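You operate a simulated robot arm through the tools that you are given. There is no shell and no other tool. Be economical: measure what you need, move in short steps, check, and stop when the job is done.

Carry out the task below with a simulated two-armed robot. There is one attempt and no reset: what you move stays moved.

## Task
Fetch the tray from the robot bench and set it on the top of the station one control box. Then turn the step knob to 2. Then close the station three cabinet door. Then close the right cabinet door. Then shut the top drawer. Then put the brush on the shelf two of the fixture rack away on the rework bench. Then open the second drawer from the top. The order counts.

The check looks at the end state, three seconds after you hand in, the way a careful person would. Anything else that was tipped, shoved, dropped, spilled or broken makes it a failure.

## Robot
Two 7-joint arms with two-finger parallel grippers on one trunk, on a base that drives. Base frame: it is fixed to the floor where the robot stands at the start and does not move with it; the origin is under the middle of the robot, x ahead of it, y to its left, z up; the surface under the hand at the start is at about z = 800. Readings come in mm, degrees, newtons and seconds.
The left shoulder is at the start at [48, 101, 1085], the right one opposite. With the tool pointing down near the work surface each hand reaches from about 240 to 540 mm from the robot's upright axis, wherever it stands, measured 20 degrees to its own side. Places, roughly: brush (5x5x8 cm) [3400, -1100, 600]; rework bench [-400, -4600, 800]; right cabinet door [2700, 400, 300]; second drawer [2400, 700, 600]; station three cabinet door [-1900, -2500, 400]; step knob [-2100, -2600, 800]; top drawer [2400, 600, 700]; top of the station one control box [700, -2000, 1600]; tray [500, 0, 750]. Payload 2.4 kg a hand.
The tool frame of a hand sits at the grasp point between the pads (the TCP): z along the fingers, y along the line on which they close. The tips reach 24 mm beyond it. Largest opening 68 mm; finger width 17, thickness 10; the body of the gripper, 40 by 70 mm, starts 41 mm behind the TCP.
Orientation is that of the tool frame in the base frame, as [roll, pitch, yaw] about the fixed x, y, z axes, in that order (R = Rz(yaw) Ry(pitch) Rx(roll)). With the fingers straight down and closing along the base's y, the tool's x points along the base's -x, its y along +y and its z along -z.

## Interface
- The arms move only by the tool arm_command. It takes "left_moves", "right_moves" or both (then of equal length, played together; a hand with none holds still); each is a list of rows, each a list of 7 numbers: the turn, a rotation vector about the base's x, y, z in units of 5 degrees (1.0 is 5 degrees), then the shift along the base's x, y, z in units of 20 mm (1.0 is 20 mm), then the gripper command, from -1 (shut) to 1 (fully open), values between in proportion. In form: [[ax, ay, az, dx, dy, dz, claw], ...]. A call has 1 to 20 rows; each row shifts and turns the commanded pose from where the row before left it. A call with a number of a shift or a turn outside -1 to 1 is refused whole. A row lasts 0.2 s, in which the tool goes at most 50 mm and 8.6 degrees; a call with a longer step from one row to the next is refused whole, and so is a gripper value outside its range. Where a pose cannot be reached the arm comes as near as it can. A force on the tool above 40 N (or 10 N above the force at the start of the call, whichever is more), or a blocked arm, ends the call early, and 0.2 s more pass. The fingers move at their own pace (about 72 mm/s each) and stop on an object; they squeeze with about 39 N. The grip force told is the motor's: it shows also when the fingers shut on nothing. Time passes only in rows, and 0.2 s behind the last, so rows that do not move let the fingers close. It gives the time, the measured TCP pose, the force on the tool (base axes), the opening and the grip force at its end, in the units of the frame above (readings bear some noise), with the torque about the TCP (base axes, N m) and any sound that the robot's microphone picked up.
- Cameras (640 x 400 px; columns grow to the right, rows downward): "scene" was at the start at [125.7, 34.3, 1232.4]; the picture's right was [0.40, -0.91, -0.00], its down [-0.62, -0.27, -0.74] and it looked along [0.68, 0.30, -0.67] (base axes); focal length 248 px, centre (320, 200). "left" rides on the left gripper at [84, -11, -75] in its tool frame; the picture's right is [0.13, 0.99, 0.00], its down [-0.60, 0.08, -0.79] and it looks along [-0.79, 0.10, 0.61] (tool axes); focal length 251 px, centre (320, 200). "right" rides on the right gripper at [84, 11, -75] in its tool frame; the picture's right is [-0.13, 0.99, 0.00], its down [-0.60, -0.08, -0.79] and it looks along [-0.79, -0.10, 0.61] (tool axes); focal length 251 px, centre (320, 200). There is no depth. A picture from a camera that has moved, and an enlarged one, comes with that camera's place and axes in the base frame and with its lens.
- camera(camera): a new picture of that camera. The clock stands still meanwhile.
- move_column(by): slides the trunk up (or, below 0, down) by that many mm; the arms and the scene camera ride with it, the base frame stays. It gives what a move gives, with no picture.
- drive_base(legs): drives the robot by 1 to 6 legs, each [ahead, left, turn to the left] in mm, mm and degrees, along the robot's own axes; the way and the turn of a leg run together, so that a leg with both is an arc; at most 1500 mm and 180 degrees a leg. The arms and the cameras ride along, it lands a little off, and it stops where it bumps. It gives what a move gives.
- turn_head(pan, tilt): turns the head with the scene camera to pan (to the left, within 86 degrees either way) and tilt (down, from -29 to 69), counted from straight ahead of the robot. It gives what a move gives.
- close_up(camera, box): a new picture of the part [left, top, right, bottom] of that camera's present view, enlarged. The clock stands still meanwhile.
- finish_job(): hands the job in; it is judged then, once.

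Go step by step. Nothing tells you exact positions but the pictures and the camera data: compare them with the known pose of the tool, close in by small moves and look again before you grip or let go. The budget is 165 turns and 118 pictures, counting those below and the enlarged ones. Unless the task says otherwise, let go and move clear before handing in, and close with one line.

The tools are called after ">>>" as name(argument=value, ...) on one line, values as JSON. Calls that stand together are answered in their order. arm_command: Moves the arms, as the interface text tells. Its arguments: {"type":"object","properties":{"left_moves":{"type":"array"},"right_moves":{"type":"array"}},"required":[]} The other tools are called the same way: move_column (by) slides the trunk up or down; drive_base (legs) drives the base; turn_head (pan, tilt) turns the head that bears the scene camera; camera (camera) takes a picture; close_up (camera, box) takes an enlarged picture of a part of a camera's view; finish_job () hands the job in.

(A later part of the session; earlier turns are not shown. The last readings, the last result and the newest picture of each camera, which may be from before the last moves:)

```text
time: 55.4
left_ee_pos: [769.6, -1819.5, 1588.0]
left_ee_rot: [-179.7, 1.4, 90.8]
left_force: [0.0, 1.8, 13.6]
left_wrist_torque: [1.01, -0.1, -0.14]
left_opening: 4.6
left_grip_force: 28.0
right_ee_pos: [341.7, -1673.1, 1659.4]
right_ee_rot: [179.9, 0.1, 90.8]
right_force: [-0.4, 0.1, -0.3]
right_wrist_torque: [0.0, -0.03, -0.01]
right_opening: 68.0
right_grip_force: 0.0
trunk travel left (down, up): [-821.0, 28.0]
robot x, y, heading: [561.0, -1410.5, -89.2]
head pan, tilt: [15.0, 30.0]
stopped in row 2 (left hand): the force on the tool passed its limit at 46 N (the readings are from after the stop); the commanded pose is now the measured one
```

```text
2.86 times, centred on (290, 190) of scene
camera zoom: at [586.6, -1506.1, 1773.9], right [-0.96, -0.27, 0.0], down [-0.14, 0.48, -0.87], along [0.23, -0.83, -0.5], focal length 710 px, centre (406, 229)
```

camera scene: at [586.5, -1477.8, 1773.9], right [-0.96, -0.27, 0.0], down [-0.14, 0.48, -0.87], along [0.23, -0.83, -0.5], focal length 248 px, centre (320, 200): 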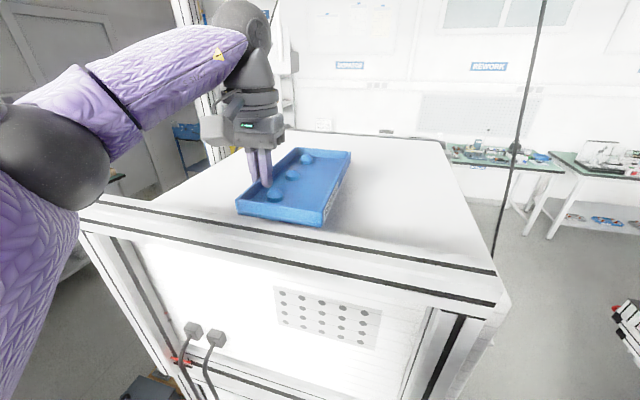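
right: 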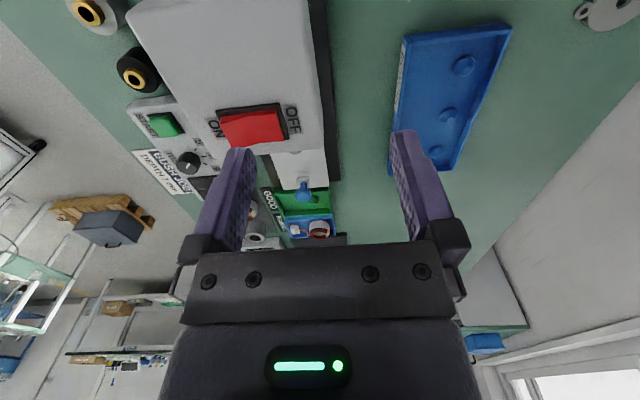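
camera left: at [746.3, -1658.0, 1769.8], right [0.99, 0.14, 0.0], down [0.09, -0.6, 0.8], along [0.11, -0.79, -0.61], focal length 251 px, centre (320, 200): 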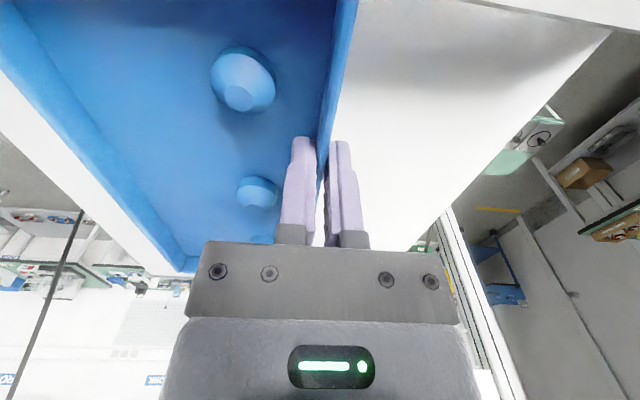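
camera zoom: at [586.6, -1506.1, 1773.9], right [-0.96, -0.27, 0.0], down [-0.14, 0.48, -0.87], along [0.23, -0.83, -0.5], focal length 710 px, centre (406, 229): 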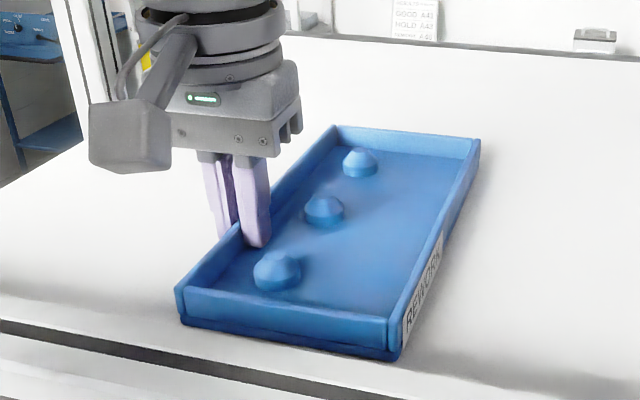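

The tray is down on the box top. I open the fingers and rise straight up.

>>> arm_command(left_moves=[[0, 0, 0, 0, 0, 0.02, -0.7], [0, 0, 0, 0, 0, 0, -0.4], [0, 0, 0, 0, 0, 0, -0.3], [0, 0, 0, 0, 0, 0.5, -0.3], [0, 0, 0, 0, 0, 0.7, -0.3], [0, 0, 0, 0, 0, 1, -0.3], [0, 0, 0, 0, 0, 1, -0.3], [0, 0, 0, 0, 0, 0, -0.3]])

>>> camera(camera="scene")

```text
time: 57.2
left_ee_pos: [771.7, -1812.9, 1637.2]
left_ee_rot: [-179.6, 1.4, 90.8]
left_force: [0.7, 0.3, 0.5]
left_wrist_torque: [0.02, 0.0, 0.0]
left_opening: 23.9
left_grip_force: 0.0
left hand out of reach, approached as far as the arm can: row 6, 7
right_ee_pos: [341.5, -1676.0, 1658.3]
right_ee_rot: [179.9, 0.0, 90.8]
right_force: [0.1, -0.2, 0.4]
right_wrist_torque: [0.0, -0.05, 0.0]
right_opening: 68.0
right_grip_force: 0.0
trunk travel left (down, up): [-821.0, 28.0]
robot x, y, heading: [560.8, -1414.2, -89.4]
head pan, tilt: [15.0, 30.0]
```

```text
90 pictures are left
camera scene: at [586.9, -1508.5, 1773.9], right [-0.96, -0.27, 0.0], down [-0.14, 0.48, -0.87], along [0.23, -0.83, -0.5], focal length 248 px, centre (320, 200)
```

scene: 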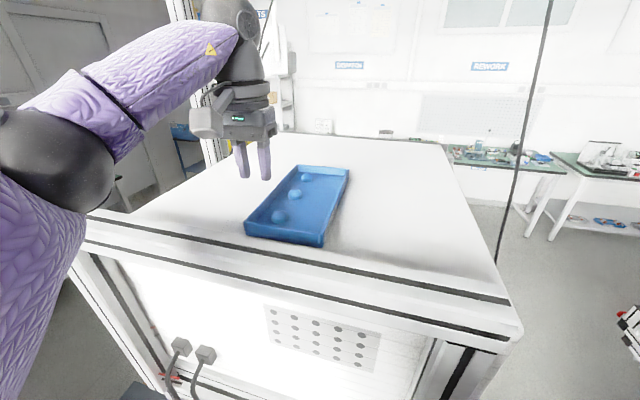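

The tray stands well inside the top. Now I'll raise, back out, and drive over toward station three to look for its knob and cabinet door.

>>> move_column(by=28)

>>> drive_base(legs=[[-520, 0, 0], [0, -900, 0], [0, -850, 0]])

>>> turn_head(pan=0, tilt=28)

>>> camera(camera="scene")

```text
time: 58.0
left_ee_pos: [774.0, -1811.9, 1666.3]
left_ee_rot: [-179.7, 1.4, 90.8]
left_force: [-0.1, -0.1, -0.1]
left_wrist_torque: [-0.01, 0.01, 0.0]
left_opening: 24.1
left_grip_force: 0.2
right_ee_pos: [340.4, -1675.8, 1686.6]
right_ee_rot: [179.9, 0.0, 90.9]
right_force: [0.4, 0.2, 0.2]
right_wrist_torque: [0.0, 0.01, 0.0]
right_opening: 68.2
right_grip_force: 0.1
trunk travel left (down, up): [-849.0, 0.0]
robot x, y, heading: [560.5, -1413.6, -89.0]
head pan, tilt: [15.0, 30.0]
```

```text
time: 69.4
left_ee_pos: [-978.0, -1310.7, 1664.7]
left_ee_rot: [-179.7, 1.3, 90.7]
left_force: [-0.5, -0.5, -0.2]
left_wrist_torque: [-0.02, -0.02, 0.0]
left_opening: 23.6
left_grip_force: 0.1
right_ee_pos: [-1410.2, -1173.3, 1686.9]
right_ee_rot: [179.9, 0.1, 90.7]
right_force: [0.2, -0.3, -0.2]
right_wrist_torque: [-0.05, 0.01, -0.01]
right_opening: 68.0
right_grip_force: 0.1
trunk travel left (down, up): [-849.0, 0.0]
robot x, y, heading: [-1189.5, -911.2, -89.2]
head pan, tilt: [15.0, 30.0]
```

```text
time: 70.2
left_ee_pos: [-978.0, -1309.0, 1665.3]
left_ee_rot: [-179.7, 1.3, 90.8]
left_force: [-0.2, -0.7, -0.5]
left_wrist_torque: [0.01, 0.0, 0.0]
left_opening: 24.1
left_grip_force: 0.0
right_ee_pos: [-1410.1, -1173.3, 1686.5]
right_ee_rot: [180.0, 0.1, 90.7]
right_force: [1.3, -0.4, -0.2]
right_wrist_torque: [-0.01, 0.05, 0.01]
right_opening: 68.2
right_grip_force: 0.1
trunk travel left (down, up): [-849.0, 0.0]
robot x, y, heading: [-1190.0, -909.9, -89.3]
head pan, tilt: [0.0, 28.0]
```

```text
89 pictures are left
camera scene: at [-1186.6, -1009.9, 1805.2], right [-1.0, -0.01, 0.0], down [-0.01, 0.47, -0.88], along [0.01, -0.88, -0.47], focal length 248 px, centre (320, 200)
```

scene: 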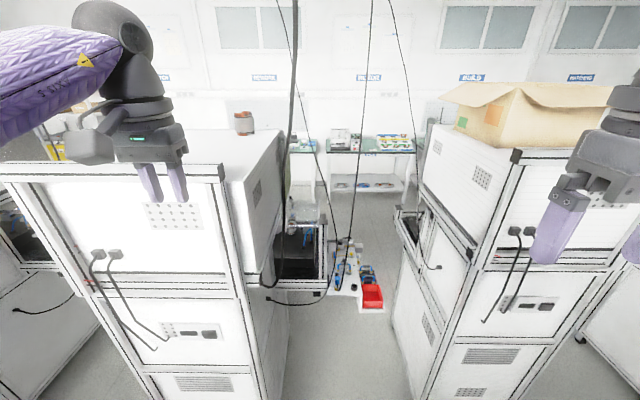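

Station three's front must be on the far (−y) side of its rack. I need to find a passage, so I look at the aisle ahead closely and at what lies to the right.

>>> close_up(camera="scene", box=[220, 120, 480, 400])

>>> turn_head(pan=-55, tilt=30)

>>> camera(camera="scene")

```text
1.43 times, centred on (350, 260) of scene
camera zoom: at [-1186.6, -1009.9, 1805.2], right [-1.0, -0.01, 0.0], down [-0.01, 0.47, -0.88], along [0.01, -0.88, -0.47], focal length 355 px, centre (277, 114)
```

zoom: 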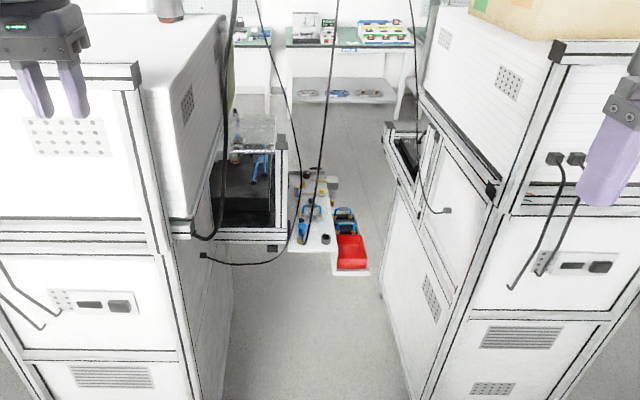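

```text
time: 71.4
left_ee_pos: [-978.5, -1311.3, 1664.4]
left_ee_rot: [-179.7, 1.3, 90.7]
left_force: [-0.5, 0.4, 0.0]
left_wrist_torque: [0.0, -0.02, -0.01]
left_opening: 23.6
left_grip_force: 0.0
right_ee_pos: [-1410.1, -1173.4, 1686.5]
right_ee_rot: [179.8, 0.1, 90.7]
right_force: [1.2, 0.3, -1.6]
right_wrist_torque: [-0.03, 0.01, 0.01]
right_opening: 68.1
right_grip_force: 0.2
trunk travel left (down, up): [-849.0, 0.0]
robot x, y, heading: [-1184.9, -907.4, -89.5]
head pan, tilt: [-55.0, 30.0]
```

```text
87 pictures are left
camera scene: at [-1261.3, -971.5, 1802.0], right [-0.58, 0.81, 0.0], down [0.41, 0.29, -0.87], along [-0.7, -0.51, -0.5], focal length 248 px, centre (320, 200)
```

scene: 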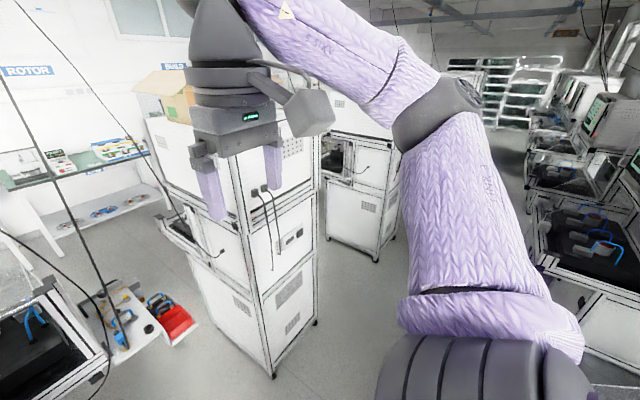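

The stations' fronts face the far side (−y), with work nooks that stick out into the aisles. I tuck the arms and look at the wider aisle between stations one and two.

>>> arm_command(left_moves=[[0, 0, 0, -0.5, 1, 0, 0.5], [0, 0, 0, -0.5, 1, 0, 0.5], [0, 0, 0, -0.5, 1, 0, 0.5], [0, 0, 0, -0.5, 1, 0, 0.5], [0, 0, 0, -0.5, 1, 0, 0.5], [0, 0, 0, -0.5, 1, 0, 0.5]], right_moves=[[0, 0, 0, 0.5, 0, 0, 0.5], [0, 0, 0, 0.5, 0, 0, 0.5], [0, 0, 0, 0.5, 0, 0, 0.5], [0, 0, 0, 0.5, 0, 0, 0.5], [0, 0, 0, 0.5, 0, 0, 0.5], [0, 0, 0, 0.5, 0, 0, 0.5]])

>>> drive_base(legs=[[0, 1190, 0]])

>>> turn_head(pan=0, tilt=35)

>>> camera(camera="scene")

```text
time: 72.8
left_ee_pos: [-1038.6, -1190.3, 1665.3]
left_ee_rot: [-179.6, 1.2, 90.7]
left_force: [-0.3, 0.0, 0.6]
left_wrist_torque: [0.01, 0.03, 0.03]
left_opening: 51.1
left_grip_force: 0.0
right_ee_pos: [-1349.0, -1172.4, 1686.9]
right_ee_rot: [179.9, 0.1, 90.7]
right_force: [0.6, -0.7, -0.5]
right_wrist_torque: [-0.02, -0.04, 0.0]
right_opening: 51.2
right_grip_force: 0.1
trunk travel left (down, up): [-849.0, 0.0]
robot x, y, heading: [-1188.3, -906.8, -89.2]
head pan, tilt: [-55.0, 30.0]
```

```text
time: 78.8
left_ee_pos: [144.3, -1182.3, 1664.9]
left_ee_rot: [-179.7, 1.3, 90.3]
left_force: [0.1, -0.5, 0.7]
left_wrist_torque: [0.04, 0.02, 0.0]
left_opening: 51.0
left_grip_force: 0.0
right_ee_pos: [-167.5, -1163.4, 1685.4]
right_ee_rot: [179.9, 0.1, 90.2]
right_force: [0.2, -0.8, -0.2]
right_wrist_torque: [-0.01, -0.01, 0.0]
right_opening: 51.1
right_grip_force: 0.0
trunk travel left (down, up): [-849.0, 0.0]
robot x, y, heading: [-6.5, -897.1, -89.7]
head pan, tilt: [-55.0, 30.0]
```

```text
time: 80.1
left_ee_pos: [144.8, -1182.5, 1664.6]
left_ee_rot: [-179.7, 1.3, 90.3]
left_force: [-0.5, -1.1, -0.2]
left_wrist_torque: [-0.01, 0.01, 0.0]
left_opening: 51.0
left_grip_force: 0.2
right_ee_pos: [-168.1, -1162.8, 1685.2]
right_ee_rot: [179.9, 0.1, 90.3]
right_force: [0.6, 0.0, 0.0]
right_wrist_torque: [-0.02, 0.03, 0.01]
right_opening: 51.0
right_grip_force: 0.0
trunk travel left (down, up): [-849.0, 0.0]
robot x, y, heading: [-6.6, -898.6, -89.6]
head pan, tilt: [0.0, 35.0]
```

```text
86 pictures are left
camera scene: at [-3.8, -997.3, 1794.2], right [-1.0, 0.0, 0.0], down [0.0, 0.57, -0.82], along [0.0, -0.82, -0.57], focal length 248 px, centre (320, 200)
```

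scene: 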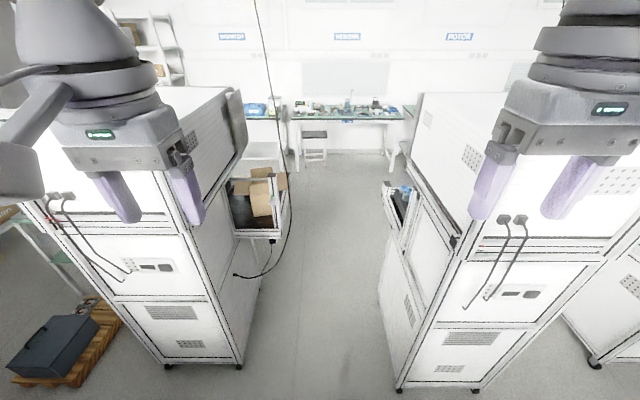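

The aisle between stations one and two is clear: about 545 mm between nooks at table height, and 980 mm between towers. I'll straighten the arms forward to narrow the elbows and check their width.

>>> arm_command(left_moves=[[0, 0, 0, -0.25, -0.7, 0, 0.5], [0, 0, 0, -0.25, -0.7, 0, 0.5], [0, 0, 0, -0.25, -0.7, 0, 0.5], [0, 0, 0, -0.25, -0.7, 0, 0.5], [0, 0, 0, -0.25, -0.7, 0, 0.5], [0, 0, 0, -0.25, -0.7, 0, 0.5], [0, 0, 0, -0.25, -0.7, 0, 0.5]], right_moves=[[0, 0, 0, 0.25, -0.7, 0, 0.5], [0, 0, 0, 0.25, -0.7, 0, 0.5], [0, 0, 0, 0.25, -0.7, 0, 0.5], [0, 0, 0, 0.25, -0.7, 0, 0.5], [0, 0, 0, 0.25, -0.7, 0, 0.5], [0, 0, 0, 0.25, -0.7, 0, 0.5], [0, 0, 0, 0.25, -0.7, 0, 0.5]])

>>> turn_head(pan=-60, tilt=45)

>>> camera(camera="scene")

```text
time: 81.7
left_ee_pos: [121.0, -1251.7, 1664.7]
left_ee_rot: [-179.5, 1.4, 90.6]
left_force: [-0.2, -0.4, 0.4]
left_wrist_torque: [-0.02, 0.01, -0.03]
left_opening: 50.9
left_grip_force: 0.0
left hand out of reach, approached as far as the arm can: row 6, 7
right_ee_pos: [-132.6, -1262.3, 1685.8]
right_ee_rot: [179.9, 0.0, 90.3]
right_force: [0.0, -0.4, -0.5]
right_wrist_torque: [0.02, 0.02, -0.02]
right_opening: 51.0
right_grip_force: 0.0
trunk travel left (down, up): [-849.0, 0.0]
robot x, y, heading: [-2.4, -899.6, -89.7]
head pan, tilt: [0.0, 35.0]
```

```text
time: 83.0
left_ee_pos: [120.4, -1252.2, 1664.4]
left_ee_rot: [-179.5, 1.4, 90.7]
left_force: [0.1, -0.5, -0.2]
left_wrist_torque: [0.02, 0.03, 0.01]
left_opening: 51.3
left_grip_force: 0.1
right_ee_pos: [-131.9, -1261.0, 1687.2]
right_ee_rot: [179.9, 0.2, 90.3]
right_force: [-0.7, 0.4, -0.5]
right_wrist_torque: [-0.01, 0.01, -0.01]
right_opening: 50.9
right_grip_force: 0.1
trunk travel left (down, up): [-849.0, 0.0]
robot x, y, heading: [-4.9, -901.3, -89.8]
head pan, tilt: [-60.0, 45.0]
```

```text
85 pictures are left
camera scene: at [-74.3, -950.3, 1779.4], right [-0.5, 0.86, 0.0], down [0.61, 0.36, -0.71], along [-0.61, -0.36, -0.71], focal length 248 px, centre (320, 200)
```

scene: 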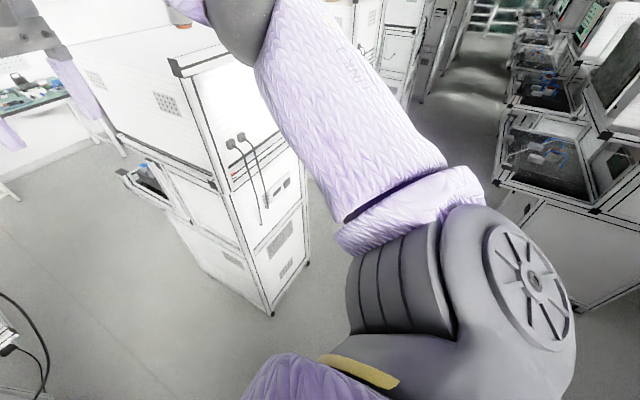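

The elbows lie only about 270 mm from my axis, so I fit through. I shift to x≈−90 and drive down the aisle.

>>> drive_base(legs=[[0, -85, 0], [1000, 0, 0]])

>>> turn_head(pan=0, tilt=45)

>>> camera(camera="scene")

```text
time: 88.9
left_ee_pos: [47.6, -2260.6, 1664.1]
left_ee_rot: [-179.5, 1.4, 91.2]
left_force: [-0.3, 0.4, 0.3]
left_wrist_torque: [0.01, -0.02, 0.01]
left_opening: 51.2
left_grip_force: 0.1
right_ee_pos: [-205.8, -2271.8, 1685.7]
right_ee_rot: [179.9, 0.2, 90.8]
right_force: [-0.9, -0.1, 0.4]
right_wrist_torque: [-0.02, 0.05, 0.0]
right_opening: 51.1
right_grip_force: 0.1
trunk travel left (down, up): [-849.0, 0.0]
robot x, y, heading: [-81.9, -1905.7, -89.2]
head pan, tilt: [-60.0, 45.0]
```

```text
time: 90.2
left_ee_pos: [48.2, -2261.8, 1664.7]
left_ee_rot: [-179.5, 1.4, 91.1]
left_force: [-0.1, 0.2, 0.1]
left_wrist_torque: [0.03, 0.02, 0.0]
left_opening: 51.2
left_grip_force: 0.0
right_ee_pos: [-206.4, -2272.0, 1686.5]
right_ee_rot: [180.0, 0.1, 90.8]
right_force: [0.2, 0.6, -1.0]
right_wrist_torque: [-0.01, 0.02, 0.01]
right_opening: 51.2
right_grip_force: 0.0
trunk travel left (down, up): [-849.0, 0.0]
robot x, y, heading: [-78.9, -1909.4, -89.6]
head pan, tilt: [0.0, 45.0]
```

```text
84 pictures are left
camera scene: at [-78.9, -2000.6, 1779.4], right [-1.0, -0.01, 0.0], down [-0.01, 0.71, -0.71], along [0.01, -0.71, -0.71], focal length 248 px, centre (320, 200)
```

scene: 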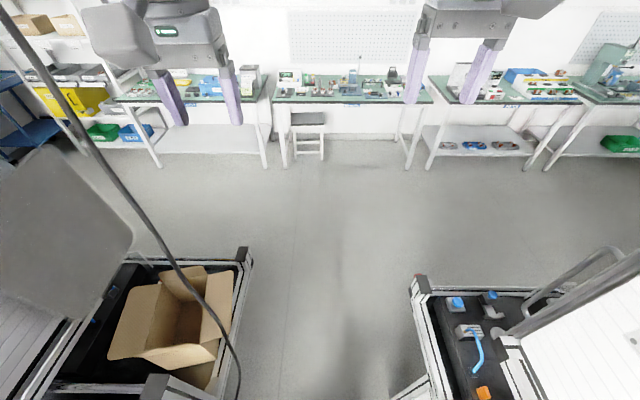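

The way ahead opens to a wide floor before the far benches. A hanging cable is near x≈200 on the left; I shift 35 mm right and go on.

>>> drive_base(legs=[[0, -32, 0], [1200, 0, 0]])

>>> turn_head(pan=-75, tilt=25)

>>> camera(camera="scene")

```text
time: 96.7
left_ee_pos: [34.6, -3466.2, 1664.8]
left_ee_rot: [-179.6, 1.4, 91.4]
left_force: [-0.4, 0.5, -0.3]
left_wrist_torque: [-0.04, -0.01, 0.0]
left_opening: 51.1
left_grip_force: 0.0
right_ee_pos: [-217.3, -3479.4, 1685.4]
right_ee_rot: [179.9, 0.1, 91.2]
right_force: [-1.0, -0.2, -0.2]
right_wrist_torque: [-0.02, 0.01, 0.02]
right_opening: 51.1
right_grip_force: 0.1
trunk travel left (down, up): [-849.0, 0.0]
robot x, y, heading: [-95.9, -3115.1, -89.1]
head pan, tilt: [0.0, 45.0]
```

```text
time: 98.2
left_ee_pos: [35.1, -3465.8, 1664.8]
left_ee_rot: [-179.6, 1.3, 91.4]
left_force: [-0.4, 0.7, -0.1]
left_wrist_torque: [0.0, 0.02, -0.02]
left_opening: 51.0
left_grip_force: 0.0
right_ee_pos: [-216.6, -3478.6, 1686.1]
right_ee_rot: [179.9, 0.1, 91.1]
right_force: [0.0, 0.0, -0.2]
right_wrist_torque: [-0.03, -0.01, -0.02]
right_opening: 51.0
right_grip_force: 0.0
trunk travel left (down, up): [-849.0, 0.0]
robot x, y, heading: [-91.5, -3114.2, -89.1]
head pan, tilt: [-75.0, 25.0]
```

```text
83 pictures are left
camera scene: at [-182.3, -3150.1, 1810.0], right [-0.28, 0.96, 0.0], down [0.41, 0.12, -0.91], along [-0.87, -0.25, -0.42], focal length 248 px, centre (320, 200)
```

scene: 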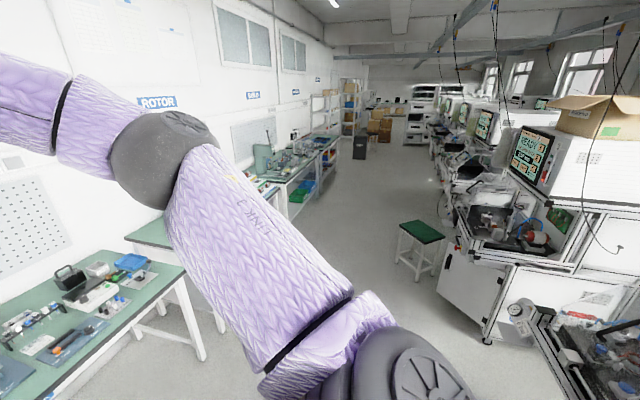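

I now see station three: its monitor, nook, an open white door panel below it, and a stool in front. I turn to face along the aisle (−x) and drive closer.

>>> drive_base(legs=[[0, 0, -90], [700, 0, 0]])

>>> move_column(by=-350)

>>> turn_head(pan=-30, tilt=25)

>>> camera(camera="scene")

```text
time: 105.8
left_ee_pos: [-1140.6, -3272.9, 1664.4]
left_ee_rot: [-179.5, 1.3, 2.3]
left_force: [0.1, -0.1, -0.4]
left_wrist_torque: [-0.02, -0.03, 0.0]
left_opening: 51.0
left_grip_force: 0.1
right_ee_pos: [-1157.8, -3018.4, 1685.2]
right_ee_rot: [179.9, 0.1, 1.8]
right_force: [0.3, -0.3, -0.3]
right_wrist_torque: [-0.03, -0.02, 0.0]
right_opening: 51.1
right_grip_force: 0.1
trunk travel left (down, up): [-849.0, 0.0]
robot x, y, heading: [-791.8, -3135.8, -178.1]
head pan, tilt: [-75.0, 25.0]
```

```text
time: 109.3
left_ee_pos: [-1139.9, -3271.6, 1315.1]
left_ee_rot: [-179.5, 1.4, 2.3]
left_force: [-0.2, 1.2, 0.3]
left_wrist_torque: [0.01, 0.0, -0.02]
left_opening: 51.0
left_grip_force: 0.1
right_ee_pos: [-1157.6, -3018.1, 1336.0]
right_ee_rot: [180.0, 0.1, 1.8]
right_force: [0.4, 0.5, -0.8]
right_wrist_torque: [-0.02, 0.0, 0.01]
right_opening: 51.1
right_grip_force: 0.0
trunk travel left (down, up): [-499.0, 350.0]
robot x, y, heading: [-792.4, -3140.9, -178.1]
head pan, tilt: [-75.0, 25.0]
```

```text
time: 110.4
left_ee_pos: [-1140.9, -3271.5, 1313.9]
left_ee_rot: [-179.5, 1.4, 2.3]
left_force: [0.8, -0.1, -0.3]
left_wrist_torque: [-0.03, -0.01, 0.02]
left_opening: 51.0
left_grip_force: 0.0
right_ee_pos: [-1157.6, -3018.8, 1335.6]
right_ee_rot: [180.0, 0.1, 1.9]
right_force: [0.3, 0.6, 0.0]
right_wrist_torque: [-0.01, 0.01, 0.0]
right_opening: 50.9
right_grip_force: 0.0
trunk travel left (down, up): [-499.0, 350.0]
robot x, y, heading: [-789.6, -3137.4, -178.1]
head pan, tilt: [-30.0, 25.0]
```

```text
82 pictures are left
camera scene: at [-892.7, -3093.0, 1459.6], right [0.47, 0.88, 0.0], down [0.37, -0.2, -0.91], along [-0.8, 0.43, -0.42], focal length 248 px, centre (320, 200)
```

scene: 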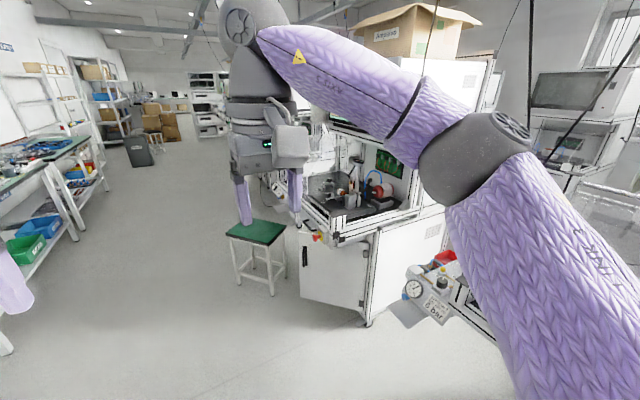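

Station three's cabinet door hangs about 50° open, hinged at the right front corner, and the nook's deck (with E-stop) juts out above. I drive round to stand before it, facing it.

>>> drive_base(legs=[[1150, 0, 0], [0, 0, -92]])

>>> turn_head(pan=0, tilt=40)

>>> camera(camera="scene")

```text
time: 120.2
left_ee_pos: [-2056.9, -2814.5, 1314.7]
left_ee_rot: [-179.5, 1.4, -90.5]
left_force: [-0.1, 0.6, 0.6]
left_wrist_torque: [-0.01, -0.03, 0.0]
left_opening: 50.9
left_grip_force: 0.1
right_ee_pos: [-1804.8, -2811.9, 1335.3]
right_ee_rot: [179.9, 0.0, -90.9]
right_force: [0.6, 0.6, 0.6]
right_wrist_torque: [-0.04, -0.03, 0.01]
right_opening: 50.9
right_grip_force: 0.1
trunk travel left (down, up): [-499.0, 350.0]
robot x, y, heading: [-1939.0, -3167.3, 89.2]
head pan, tilt: [-30.0, 25.0]
```

```text
time: 121.1
left_ee_pos: [-2056.8, -2815.7, 1314.6]
left_ee_rot: [-179.5, 1.4, -90.4]
left_force: [-0.1, -0.6, -0.8]
left_wrist_torque: [-0.01, -0.02, -0.01]
left_opening: 50.9
left_grip_force: 0.1
right_ee_pos: [-1804.6, -2810.5, 1335.0]
right_ee_rot: [180.0, 0.1, -90.9]
right_force: [0.3, 0.4, -1.3]
right_wrist_torque: [0.01, -0.01, -0.03]
right_opening: 50.9
right_grip_force: 0.1
trunk travel left (down, up): [-499.0, 350.0]
robot x, y, heading: [-1937.2, -3171.2, 89.1]
head pan, tilt: [0.0, 40.0]
```

```text
81 pictures are left
camera scene: at [-1936.4, -3064.2, 1436.3], right [1.0, -0.02, 0.0], down [-0.01, -0.64, -0.77], along [0.01, 0.77, -0.64], focal length 248 px, centre (320, 200)
```

scene: 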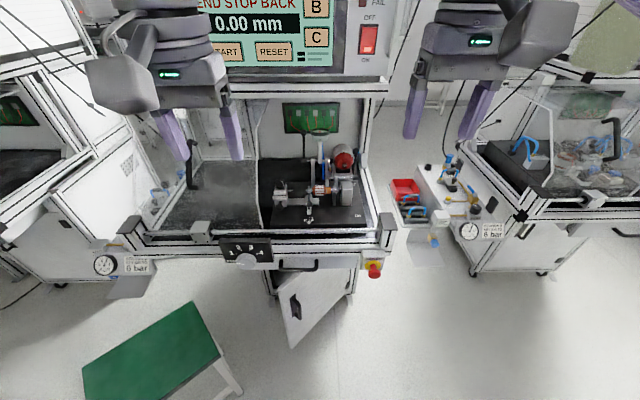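

I see the step knob on the deck's front rail at left of centre, and the open door hinged on the right, below. I enlarge the knob and the door.

>>> close_up(camera="scene", box=[200, 225, 300, 285])

>>> close_up(camera="scene", box=[230, 230, 400, 360])

```text
6.40 times, centred on (250, 255) of scene
camera zoom: at [-1936.4, -3064.2, 1436.3], right [1.0, -0.02, 0.0], down [-0.01, -0.64, -0.77], along [0.01, 0.77, -0.64], focal length 1590 px, centre (768, -152)
```

zoom: 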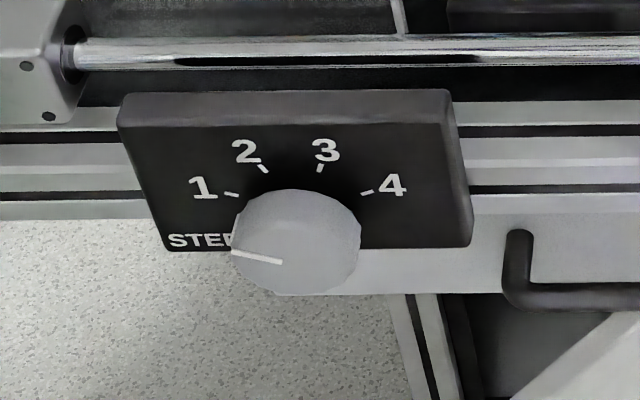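

```text
3.08 times, centred on (315, 295) of scene
camera zoom: at [-1936.4, -3064.2, 1436.3], right [1.0, -0.02, 0.0], down [-0.01, -0.64, -0.77], along [0.01, 0.77, -0.64], focal length 764 px, centre (335, -92)
```

zoom: 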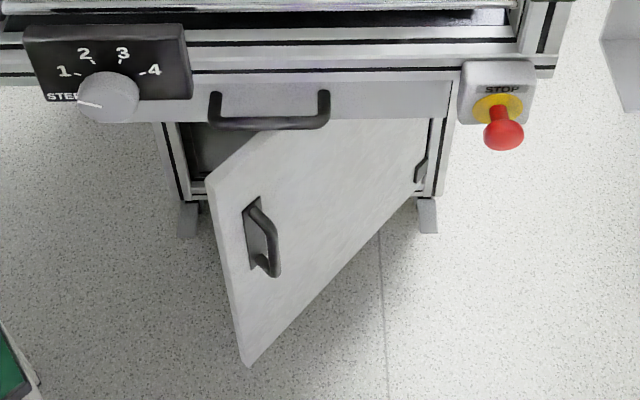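

The pointer is at 1; the knob (about 60 mm across) sits near [−2156, −2600, 800] and faces me, and 2 is about 40° clockwise. I'll lower the trunk and bring the left hand horizontal in front of it.

>>> move_column(by=-250)

>>> arm_command(left_moves=[[1, 0, 0, -0.27, 0.28, -0.74, 1], [1, 0, 0, -0.27, 0.28, -0.74, 1], [1, 0, 0, -0.27, 0.28, -0.74, 1], [1, 0, 0, -0.27, 0.28, -0.74, 1], [1, 0, 0, -0.27, 0.28, -0.74, 1], [1, 0, 0, -0.27, 0.28, -0.74, 1], [1, 0, 0, -0.27, 0.28, -0.74, 1], [1, 0, 0, -0.27, 0.28, -0.74, 1], [1, 0, 0, -0.27, 0.28, -0.74, 1], [1, 0, 0, -0.27, 0.28, -0.74, 1], [1, 0, 0, -0.27, 0.28, -0.74, 1], [1, 0, 0, -0.27, 0.28, -0.74, 1], [1, 0, 0, -0.27, 0.28, -0.74, 1], [1, 0, 0, -0.27, 0.28, -0.74, 1], [1, 0, 0, -0.27, 0.28, -0.74, 1], [1, 0, 0, -0.27, 0.28, -0.74, 1], [1, 0, 0, -0.27, 0.28, -0.74, 1], [1, 0, 0, -0.27, 0.28, -0.74, 1], [0, 0, 0, 0, 0, 0, 1]])

>>> camera(camera="left")

>>> turn_head(pan=20, tilt=45)

>>> camera(camera="scene")

```text
time: 123.7
left_ee_pos: [-2057.0, -2815.2, 1064.3]
left_ee_rot: [-179.5, 1.4, -90.6]
left_force: [-0.8, -0.3, -0.3]
left_wrist_torque: [0.03, -0.01, -0.01]
left_opening: 50.9
left_grip_force: 0.2
right_ee_pos: [-1803.1, -2810.8, 1085.9]
right_ee_rot: [179.9, 0.1, -90.8]
right_force: [0.6, 0.3, 0.5]
right_wrist_torque: [-0.03, 0.03, 0.04]
right_opening: 51.0
right_grip_force: 0.1
trunk travel left (down, up): [-249.0, 600.0]
robot x, y, heading: [-1939.9, -3172.8, 89.1]
head pan, tilt: [0.0, 40.0]
```

```text
time: 127.7
left_ee_pos: [-2185.5, -2697.7, 1089.4]
left_ee_rot: [42.2, 89.1, 131.6]
left_force: [-0.7, -1.0, 0.0]
left_wrist_torque: [0.0, 0.0, 0.0]
left_opening: 67.8
left_grip_force: 0.1
left hand out of reach, approached as far as the arm can: row 12, 13, 14, 15, 16, 17, 18
right_ee_pos: [-1804.2, -2810.4, 1086.9]
right_ee_rot: [179.9, 0.1, -90.9]
right_force: [-1.0, 0.8, 0.0]
right_wrist_torque: [0.01, 0.01, -0.02]
right_opening: 50.9
right_grip_force: 0.1
trunk travel left (down, up): [-249.0, 600.0]
robot x, y, heading: [-1940.0, -3173.1, 89.2]
head pan, tilt: [0.0, 40.0]
```

```text
78 pictures are left
camera left: at [-2175.0, -2770.9, 1005.7], right [-0.99, 0.01, -0.12], down [-0.08, -0.8, 0.6], along [-0.09, 0.6, 0.79], focal length 251 px, centre (320, 200)
```

left: 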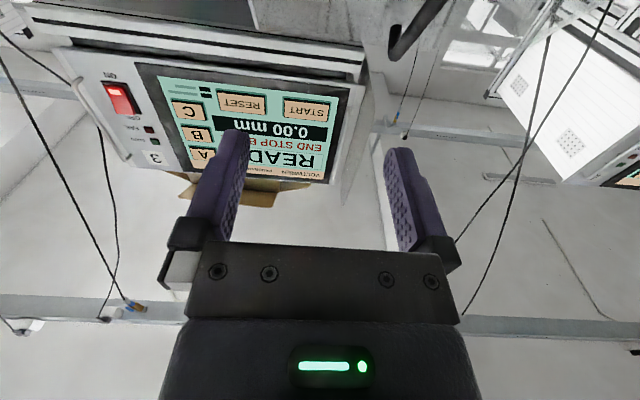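

```text
time: 128.5
left_ee_pos: [-2184.2, -2697.3, 1089.1]
left_ee_rot: [44.0, 89.2, 133.4]
left_force: [0.1, 1.3, 0.8]
left_wrist_torque: [-0.01, 0.02, -0.01]
left_opening: 68.2
left_grip_force: 0.0
right_ee_pos: [-1803.3, -2811.1, 1084.7]
right_ee_rot: [179.9, 0.1, -90.8]
right_force: [0.0, -0.4, 0.0]
right_wrist_torque: [0.0, 0.01, 0.01]
right_opening: 51.0
right_grip_force: 0.0
trunk travel left (down, up): [-249.0, 600.0]
robot x, y, heading: [-1939.2, -3174.2, 89.5]
head pan, tilt: [20.0, 45.0]
```

```text
77 pictures are left
camera scene: at [-1963.8, -3032.9, 1176.9], right [0.95, 0.33, 0.0], down [0.23, -0.67, -0.71], along [-0.23, 0.67, -0.71], focal length 248 px, centre (320, 200)
```

scene: 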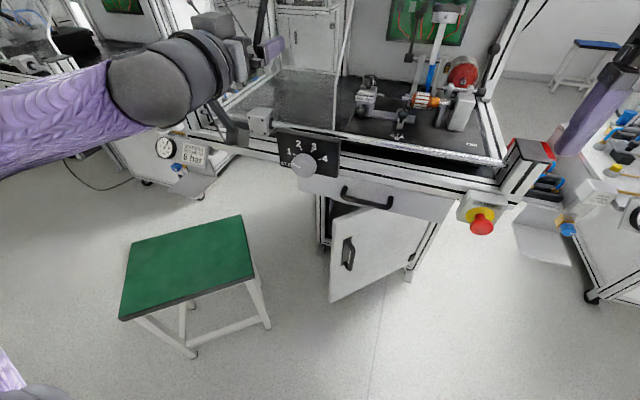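

Triangulating, the knob's face is at about [−2144, −2631, 841]. The hand is horizontal but 250 mm too high; lowering the trunk brings it level.

>>> move_column(by=-246)

>>> camera(camera="left")

>>> camera(camera="scene")

```text
time: 131.1
left_ee_pos: [-2185.3, -2697.2, 843.1]
left_ee_rot: [21.7, 88.5, 111.3]
left_force: [-0.2, 0.2, 0.6]
left_wrist_torque: [-0.03, -0.02, -0.03]
left_opening: 67.9
left_grip_force: 0.0
right_ee_pos: [-1803.9, -2811.2, 840.6]
right_ee_rot: [179.9, 0.1, -91.0]
right_force: [0.1, 0.0, -1.1]
right_wrist_torque: [-0.01, -0.04, -0.03]
right_opening: 51.1
right_grip_force: 0.1
trunk travel left (down, up): [-3.0, 846.0]
robot x, y, heading: [-1937.9, -3171.1, 89.1]
head pan, tilt: [20.0, 45.0]
```

```text
76 pictures are left
camera left: at [-2174.5, -2769.8, 758.6], right [-0.99, 0.01, -0.12], down [-0.08, -0.81, 0.59], along [-0.09, 0.59, 0.8], focal length 251 px, centre (320, 200)
```

left: 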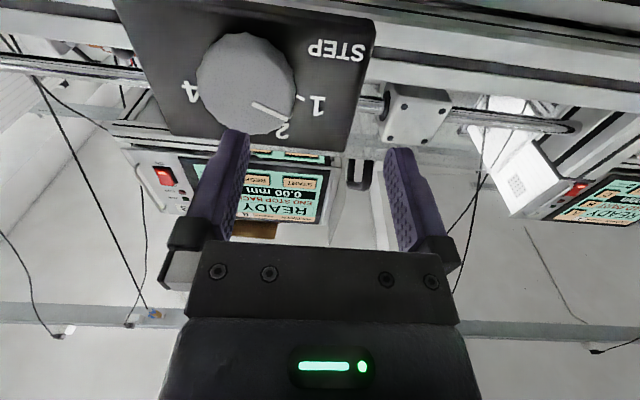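

```text
75 pictures are left
camera scene: at [-1962.6, -2955.1, 922.7], right [0.95, 0.33, 0.0], down [0.23, -0.67, -0.71], along [-0.23, 0.67, -0.71], focal length 248 px, centre (320, 200)
```

scene: 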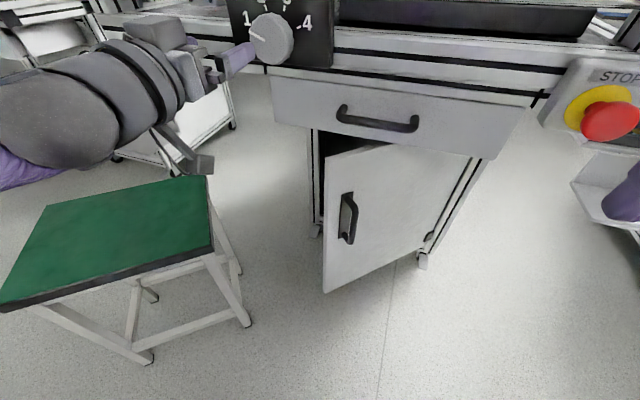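

The wrist view agrees: knob centre at about [−2141, −2631, 840]. I align sideways first.

>>> arm_command(left_moves=[[0, 0, 0, 0.7, 0, 0, 1], [0, 0, 0, 0.7, 0, 0, 1], [0, 0, 0, 0.75, 0, -0.1, 1], [0, 0, 0, 0, 0, 0, 1]])

>>> camera(camera="left")

```text
time: 132.1
left_ee_pos: [-2141.2, -2696.3, 842.3]
left_ee_rot: [22.8, 88.6, 112.2]
left_force: [-0.9, -0.5, 0.2]
left_wrist_torque: [0.04, 0.0, 0.01]
left_opening: 68.0
left_grip_force: 0.2
right_ee_pos: [-1802.8, -2809.8, 839.3]
right_ee_rot: [179.9, 0.1, -90.9]
right_force: [0.2, -0.5, -0.3]
right_wrist_torque: [0.03, -0.01, 0.01]
right_opening: 50.9
right_grip_force: 0.1
trunk travel left (down, up): [-3.0, 846.0]
robot x, y, heading: [-1938.6, -3170.4, 89.2]
head pan, tilt: [20.0, 45.0]
```

```text
74 pictures are left
camera left: at [-2131.6, -2769.5, 757.1], right [-0.99, 0.01, -0.12], down [-0.08, -0.81, 0.59], along [-0.09, 0.59, 0.8], focal length 251 px, centre (320, 200)
```

left: 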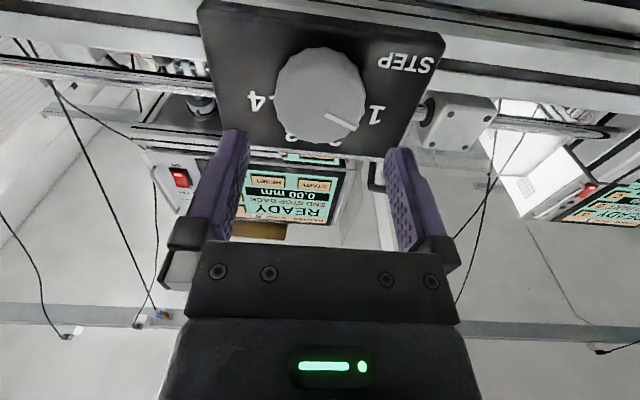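

Centred within 2 mm. I move forward so the pads straddle the knob, and check.

>>> arm_command(left_moves=[[0, 0, 0, 0, 0.6, -0.1, 1], [0, 0, 0, 0, 0.6, 0, 1], [0, 0, 0, 0, 0.6, 0, 1], [0, 0, 0, 0, 0.5, 0, 1], [0, 0, 0, 0, 0.4, 0, 1], [0, 0, 0, 0, 0, 0, 1]])

>>> camera(camera="left")

>>> turn_head(pan=25, tilt=20)

>>> camera(camera="scene")

```text
time: 133.5
left_ee_pos: [-2140.9, -2648.9, 846.0]
left_ee_rot: [27.5, 88.8, 116.9]
left_force: [0.4, 1.1, 0.0]
left_wrist_torque: [0.01, 0.01, 0.0]
left_opening: 68.0
left_grip_force: 0.1
left hand out of reach, approached as far as the arm can: row 1, 4
right_ee_pos: [-1803.8, -2811.1, 839.5]
right_ee_rot: [179.9, 0.1, -90.9]
right_force: [0.2, -0.3, -0.1]
right_wrist_torque: [-0.02, -0.03, 0.02]
right_opening: 51.2
right_grip_force: 0.1
trunk travel left (down, up): [-3.0, 846.0]
robot x, y, heading: [-1939.2, -3171.7, 89.1]
head pan, tilt: [20.0, 45.0]
```

```text
73 pictures are left
camera left: at [-2130.8, -2722.3, 761.0], right [-0.99, 0.01, -0.12], down [-0.08, -0.8, 0.59], along [-0.09, 0.6, 0.8], focal length 251 px, centre (320, 200)
```

left: 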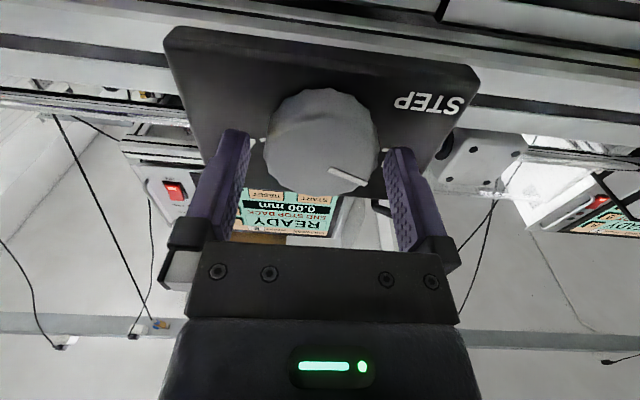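

```text
time: 134.3
left_ee_pos: [-2140.7, -2648.7, 845.8]
left_ee_rot: [27.5, 88.8, 117.0]
left_force: [-1.2, -0.2, 0.6]
left_wrist_torque: [-0.01, 0.01, -0.04]
left_opening: 67.9
left_grip_force: 0.0
right_ee_pos: [-1804.9, -2809.9, 839.1]
right_ee_rot: [179.9, 0.1, -90.9]
right_force: [-0.3, -0.1, 0.3]
right_wrist_torque: [0.02, -0.01, 0.01]
right_opening: 51.0
right_grip_force: 0.1
trunk travel left (down, up): [-3.0, 846.0]
robot x, y, heading: [-1938.5, -3169.2, 89.4]
head pan, tilt: [25.0, 20.0]
```

```text
72 pictures are left
camera scene: at [-1974.0, -2946.8, 961.2], right [0.91, 0.41, 0.0], down [0.14, -0.31, -0.94], along [-0.38, 0.86, -0.34], focal length 248 px, centre (320, 200)
```

scene: 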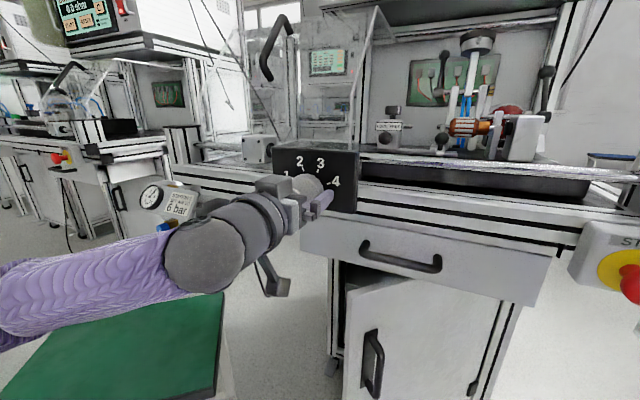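

The arm is at its reach limit here and rides 7 mm high. I'll draw the hand back, lift the right hand away from the E-stop, roll the base 80 mm nearer, and come in again.

>>> arm_command(left_moves=[[0, 0, 0, 0, -0.9, 0, 1], [0, 0, 0, 0, -0.9, 0, 1], [0, 0, 0, 0, -0.9, 0, 1], [0, 0, 0, 0, -0.9, 0, 1], [0, 0, 0, 0, -0.9, 0, 1], [0, 0, 0, 0, -0.6, 0, 1]], right_moves=[[0, 0, 0, 0, -0.3, 1, 0.5], [0, 0, 0, 0, -0.3, 1, 0.5], [0, 0, 0, 0, -0.3, 1, 0.5], [0, 0, 0, 0, -0.3, 1, 0.5], [0, 0, 0, 0, -0.3, 1, 0.5], [0, 0, 0, 0, -0.3, 1, 0.5]])

>>> drive_base(legs=[[80, 0, 0]])

>>> camera(camera="left")

```text
time: 135.8
left_ee_pos: [-2149.9, -2716.7, 857.3]
left_ee_rot: [21.6, 88.6, 111.2]
left_force: [0.0, -0.4, -0.2]
left_wrist_torque: [-0.03, 0.0, 0.01]
left_opening: 67.9
left_grip_force: 0.0
left hand out of reach, approached as far as the arm can: row 4, 5, 6
right_ee_pos: [-1818.0, -2834.5, 906.0]
right_ee_rot: [179.7, 0.1, -91.0]
right_force: [1.1, -0.5, -0.8]
right_wrist_torque: [0.05, 0.02, -0.04]
right_opening: 50.9
right_grip_force: 0.1
right hand out of reach, approached as far as the arm can: row 4, 5, 6
trunk travel left (down, up): [-3.0, 846.0]
robot x, y, heading: [-1936.7, -3171.9, 88.9]
head pan, tilt: [25.0, 20.0]
```

```text
time: 136.8
left_ee_pos: [-2148.6, -2665.5, 856.4]
left_ee_rot: [24.3, 88.6, 113.2]
left_force: [-4.1, -14.8, 2.7]
left_wrist_torque: [-0.08, 0.05, -0.41]
left_opening: 64.9
left_grip_force: 0.1
right_ee_pos: [-1819.0, -2779.0, 904.7]
right_ee_rot: [179.9, 0.2, -90.8]
right_force: [0.7, -0.7, -0.6]
right_wrist_torque: [-0.02, -0.01, 0.0]
right_opening: 50.7
right_grip_force: 0.1
trunk travel left (down, up): [-3.0, 846.0]
robot x, y, heading: [-1936.6, -3111.8, 89.5]
head pan, tilt: [25.0, 20.0]
stopped in leg 1: the force on the tool passed its limit at 230 N (the readings are from after the stop); the commanded pose is now the measured one
```

```text
71 pictures are left
camera left: at [-2139.3, -2737.1, 773.1], right [-0.99, 0.02, -0.12], down [-0.09, -0.81, 0.59], along [-0.08, 0.59, 0.8], focal length 251 px, centre (320, 200)
```

left: 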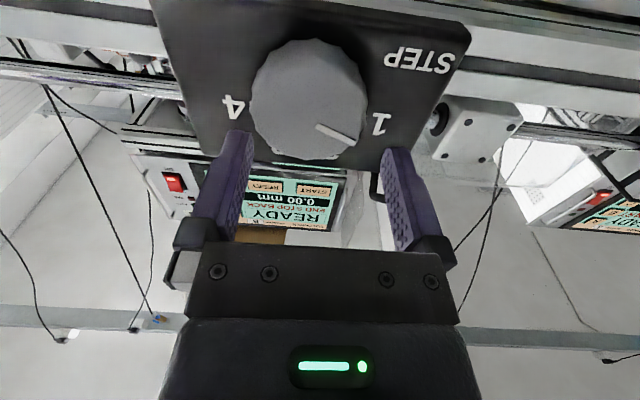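

The retraction stopped short and a fingertip pressed the knob's edge; the knob still shows 1 and sits where it was. I back off a little and realign to [−2141, 839].

>>> arm_command(left_moves=[[0, 0, 0, 0, -0.5, 0, 1], [0, 0, 0, 0, -0.4, 0, 1], [0, 0, 0, 0.38, 0, -0.4, 1], [0, 0, 0, 0, 0, -0.45, 1], [0, 0, 0, 0, 0, 0, 1]])

>>> camera(camera="left")

```text
time: 137.5
left_ee_pos: [-2146.9, -2664.1, 858.2]
left_ee_rot: [22.1, 88.1, 111.2]
left_force: [-8.9, -31.0, 4.7]
left_wrist_torque: [-0.14, 0.06, -0.78]
left_opening: 61.9
left_grip_force: 0.1
left hand out of reach, approached as far as the arm can: row 1, 2, 3
right_ee_pos: [-1820.8, -2781.3, 906.8]
right_ee_rot: [179.9, 0.3, -90.6]
right_force: [-0.3, 0.6, -0.2]
right_wrist_torque: [-0.01, -0.01, -0.01]
right_opening: 50.9
right_grip_force: 0.2
trunk travel left (down, up): [-3.0, 846.0]
robot x, y, heading: [-1940.1, -3116.3, 89.3]
head pan, tilt: [25.0, 20.0]
stopped in row 3 (left hand): the force on the tool passed its limit at 49 N (the readings are from after the stop); the commanded pose is now the measured one
```

```text
70 pictures are left
camera left: at [-2137.6, -2736.4, 772.2], right [-0.99, 0.02, -0.12], down [-0.09, -0.81, 0.58], along [-0.08, 0.59, 0.81], focal length 251 px, centre (320, 200)
```

left: 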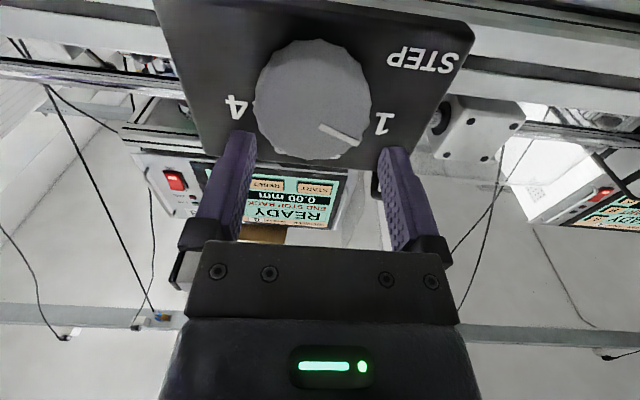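

The arm can't fold closer at this height, so I back the base off 40 mm instead.

>>> drive_base(legs=[[-40, 0, 0]])

>>> arm_command(left_moves=[[0, 0, 0, 0.3, 0, -0.3, 1], [0, 0, 0, 0, 0, -0.3, 1], [0, 0, 0, 0, 0, -0.3, 1], [0, 0, 0, 0, 0, 0, 1]])

>>> camera(camera="left")

```text
time: 138.4
left_ee_pos: [-2145.0, -2700.4, 854.4]
left_ee_rot: [28.3, 88.5, 117.2]
left_force: [-0.5, -0.1, -0.2]
left_wrist_torque: [0.02, 0.0, -0.02]
left_opening: 67.9
left_grip_force: 0.1
right_ee_pos: [-1819.1, -2818.3, 904.0]
right_ee_rot: [179.8, 0.0, -90.7]
right_force: [-0.5, 0.5, -0.9]
right_wrist_torque: [0.02, 0.01, -0.03]
right_opening: 50.8
right_grip_force: 0.0
trunk travel left (down, up): [-3.0, 846.0]
robot x, y, heading: [-1939.6, -3153.6, 89.2]
head pan, tilt: [25.0, 20.0]
```

```text
time: 139.4
left_ee_pos: [-2141.6, -2692.3, 838.9]
left_ee_rot: [28.8, 88.4, 117.7]
left_force: [-0.7, -0.4, 0.6]
left_wrist_torque: [-0.02, 0.0, 0.02]
left_opening: 68.0
left_grip_force: 0.0
left hand out of reach, approached as far as the arm can: row 1, 3
right_ee_pos: [-1819.3, -2817.2, 905.1]
right_ee_rot: [179.9, 0.0, -90.7]
right_force: [0.0, -0.1, 0.6]
right_wrist_torque: [0.01, -0.04, 0.03]
right_opening: 51.2
right_grip_force: 0.1
trunk travel left (down, up): [-3.0, 846.0]
robot x, y, heading: [-1937.1, -3153.8, 89.3]
head pan, tilt: [25.0, 20.0]
```

```text
69 pictures are left
camera left: at [-2132.3, -2765.0, 754.6], right [-0.99, 0.02, -0.12], down [-0.09, -0.81, 0.59], along [-0.08, 0.59, 0.8], focal length 251 px, centre (320, 200)
```

left: 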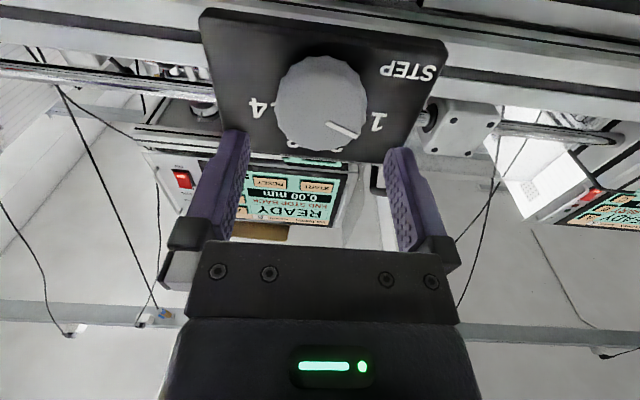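

Aligned again (within 2 mm). I use the base itself to bring the pads over the knob.

>>> drive_base(legs=[[48, 0, 0]])

>>> camera(camera="left")

```text
time: 140.3
left_ee_pos: [-2140.4, -2644.8, 838.9]
left_ee_rot: [28.2, 88.4, 117.1]
left_force: [0.6, 0.4, -0.4]
left_wrist_torque: [0.02, 0.01, -0.04]
left_opening: 68.1
left_grip_force: 0.1
right_ee_pos: [-1818.5, -2770.2, 905.7]
right_ee_rot: [179.9, 0.1, -90.7]
right_force: [-0.8, -0.1, 0.2]
right_wrist_torque: [0.0, 0.02, 0.02]
right_opening: 50.9
right_grip_force: 0.1
trunk travel left (down, up): [-3.0, 846.0]
robot x, y, heading: [-1939.9, -3104.9, 89.3]
head pan, tilt: [25.0, 20.0]
```

```text
68 pictures are left
camera left: at [-2131.7, -2717.6, 754.8], right [-0.99, 0.02, -0.12], down [-0.09, -0.81, 0.59], along [-0.08, 0.59, 0.8], focal length 251 px, centre (320, 200)
```

left: 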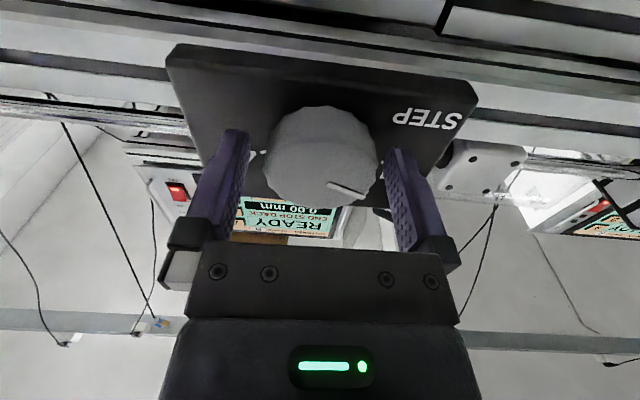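

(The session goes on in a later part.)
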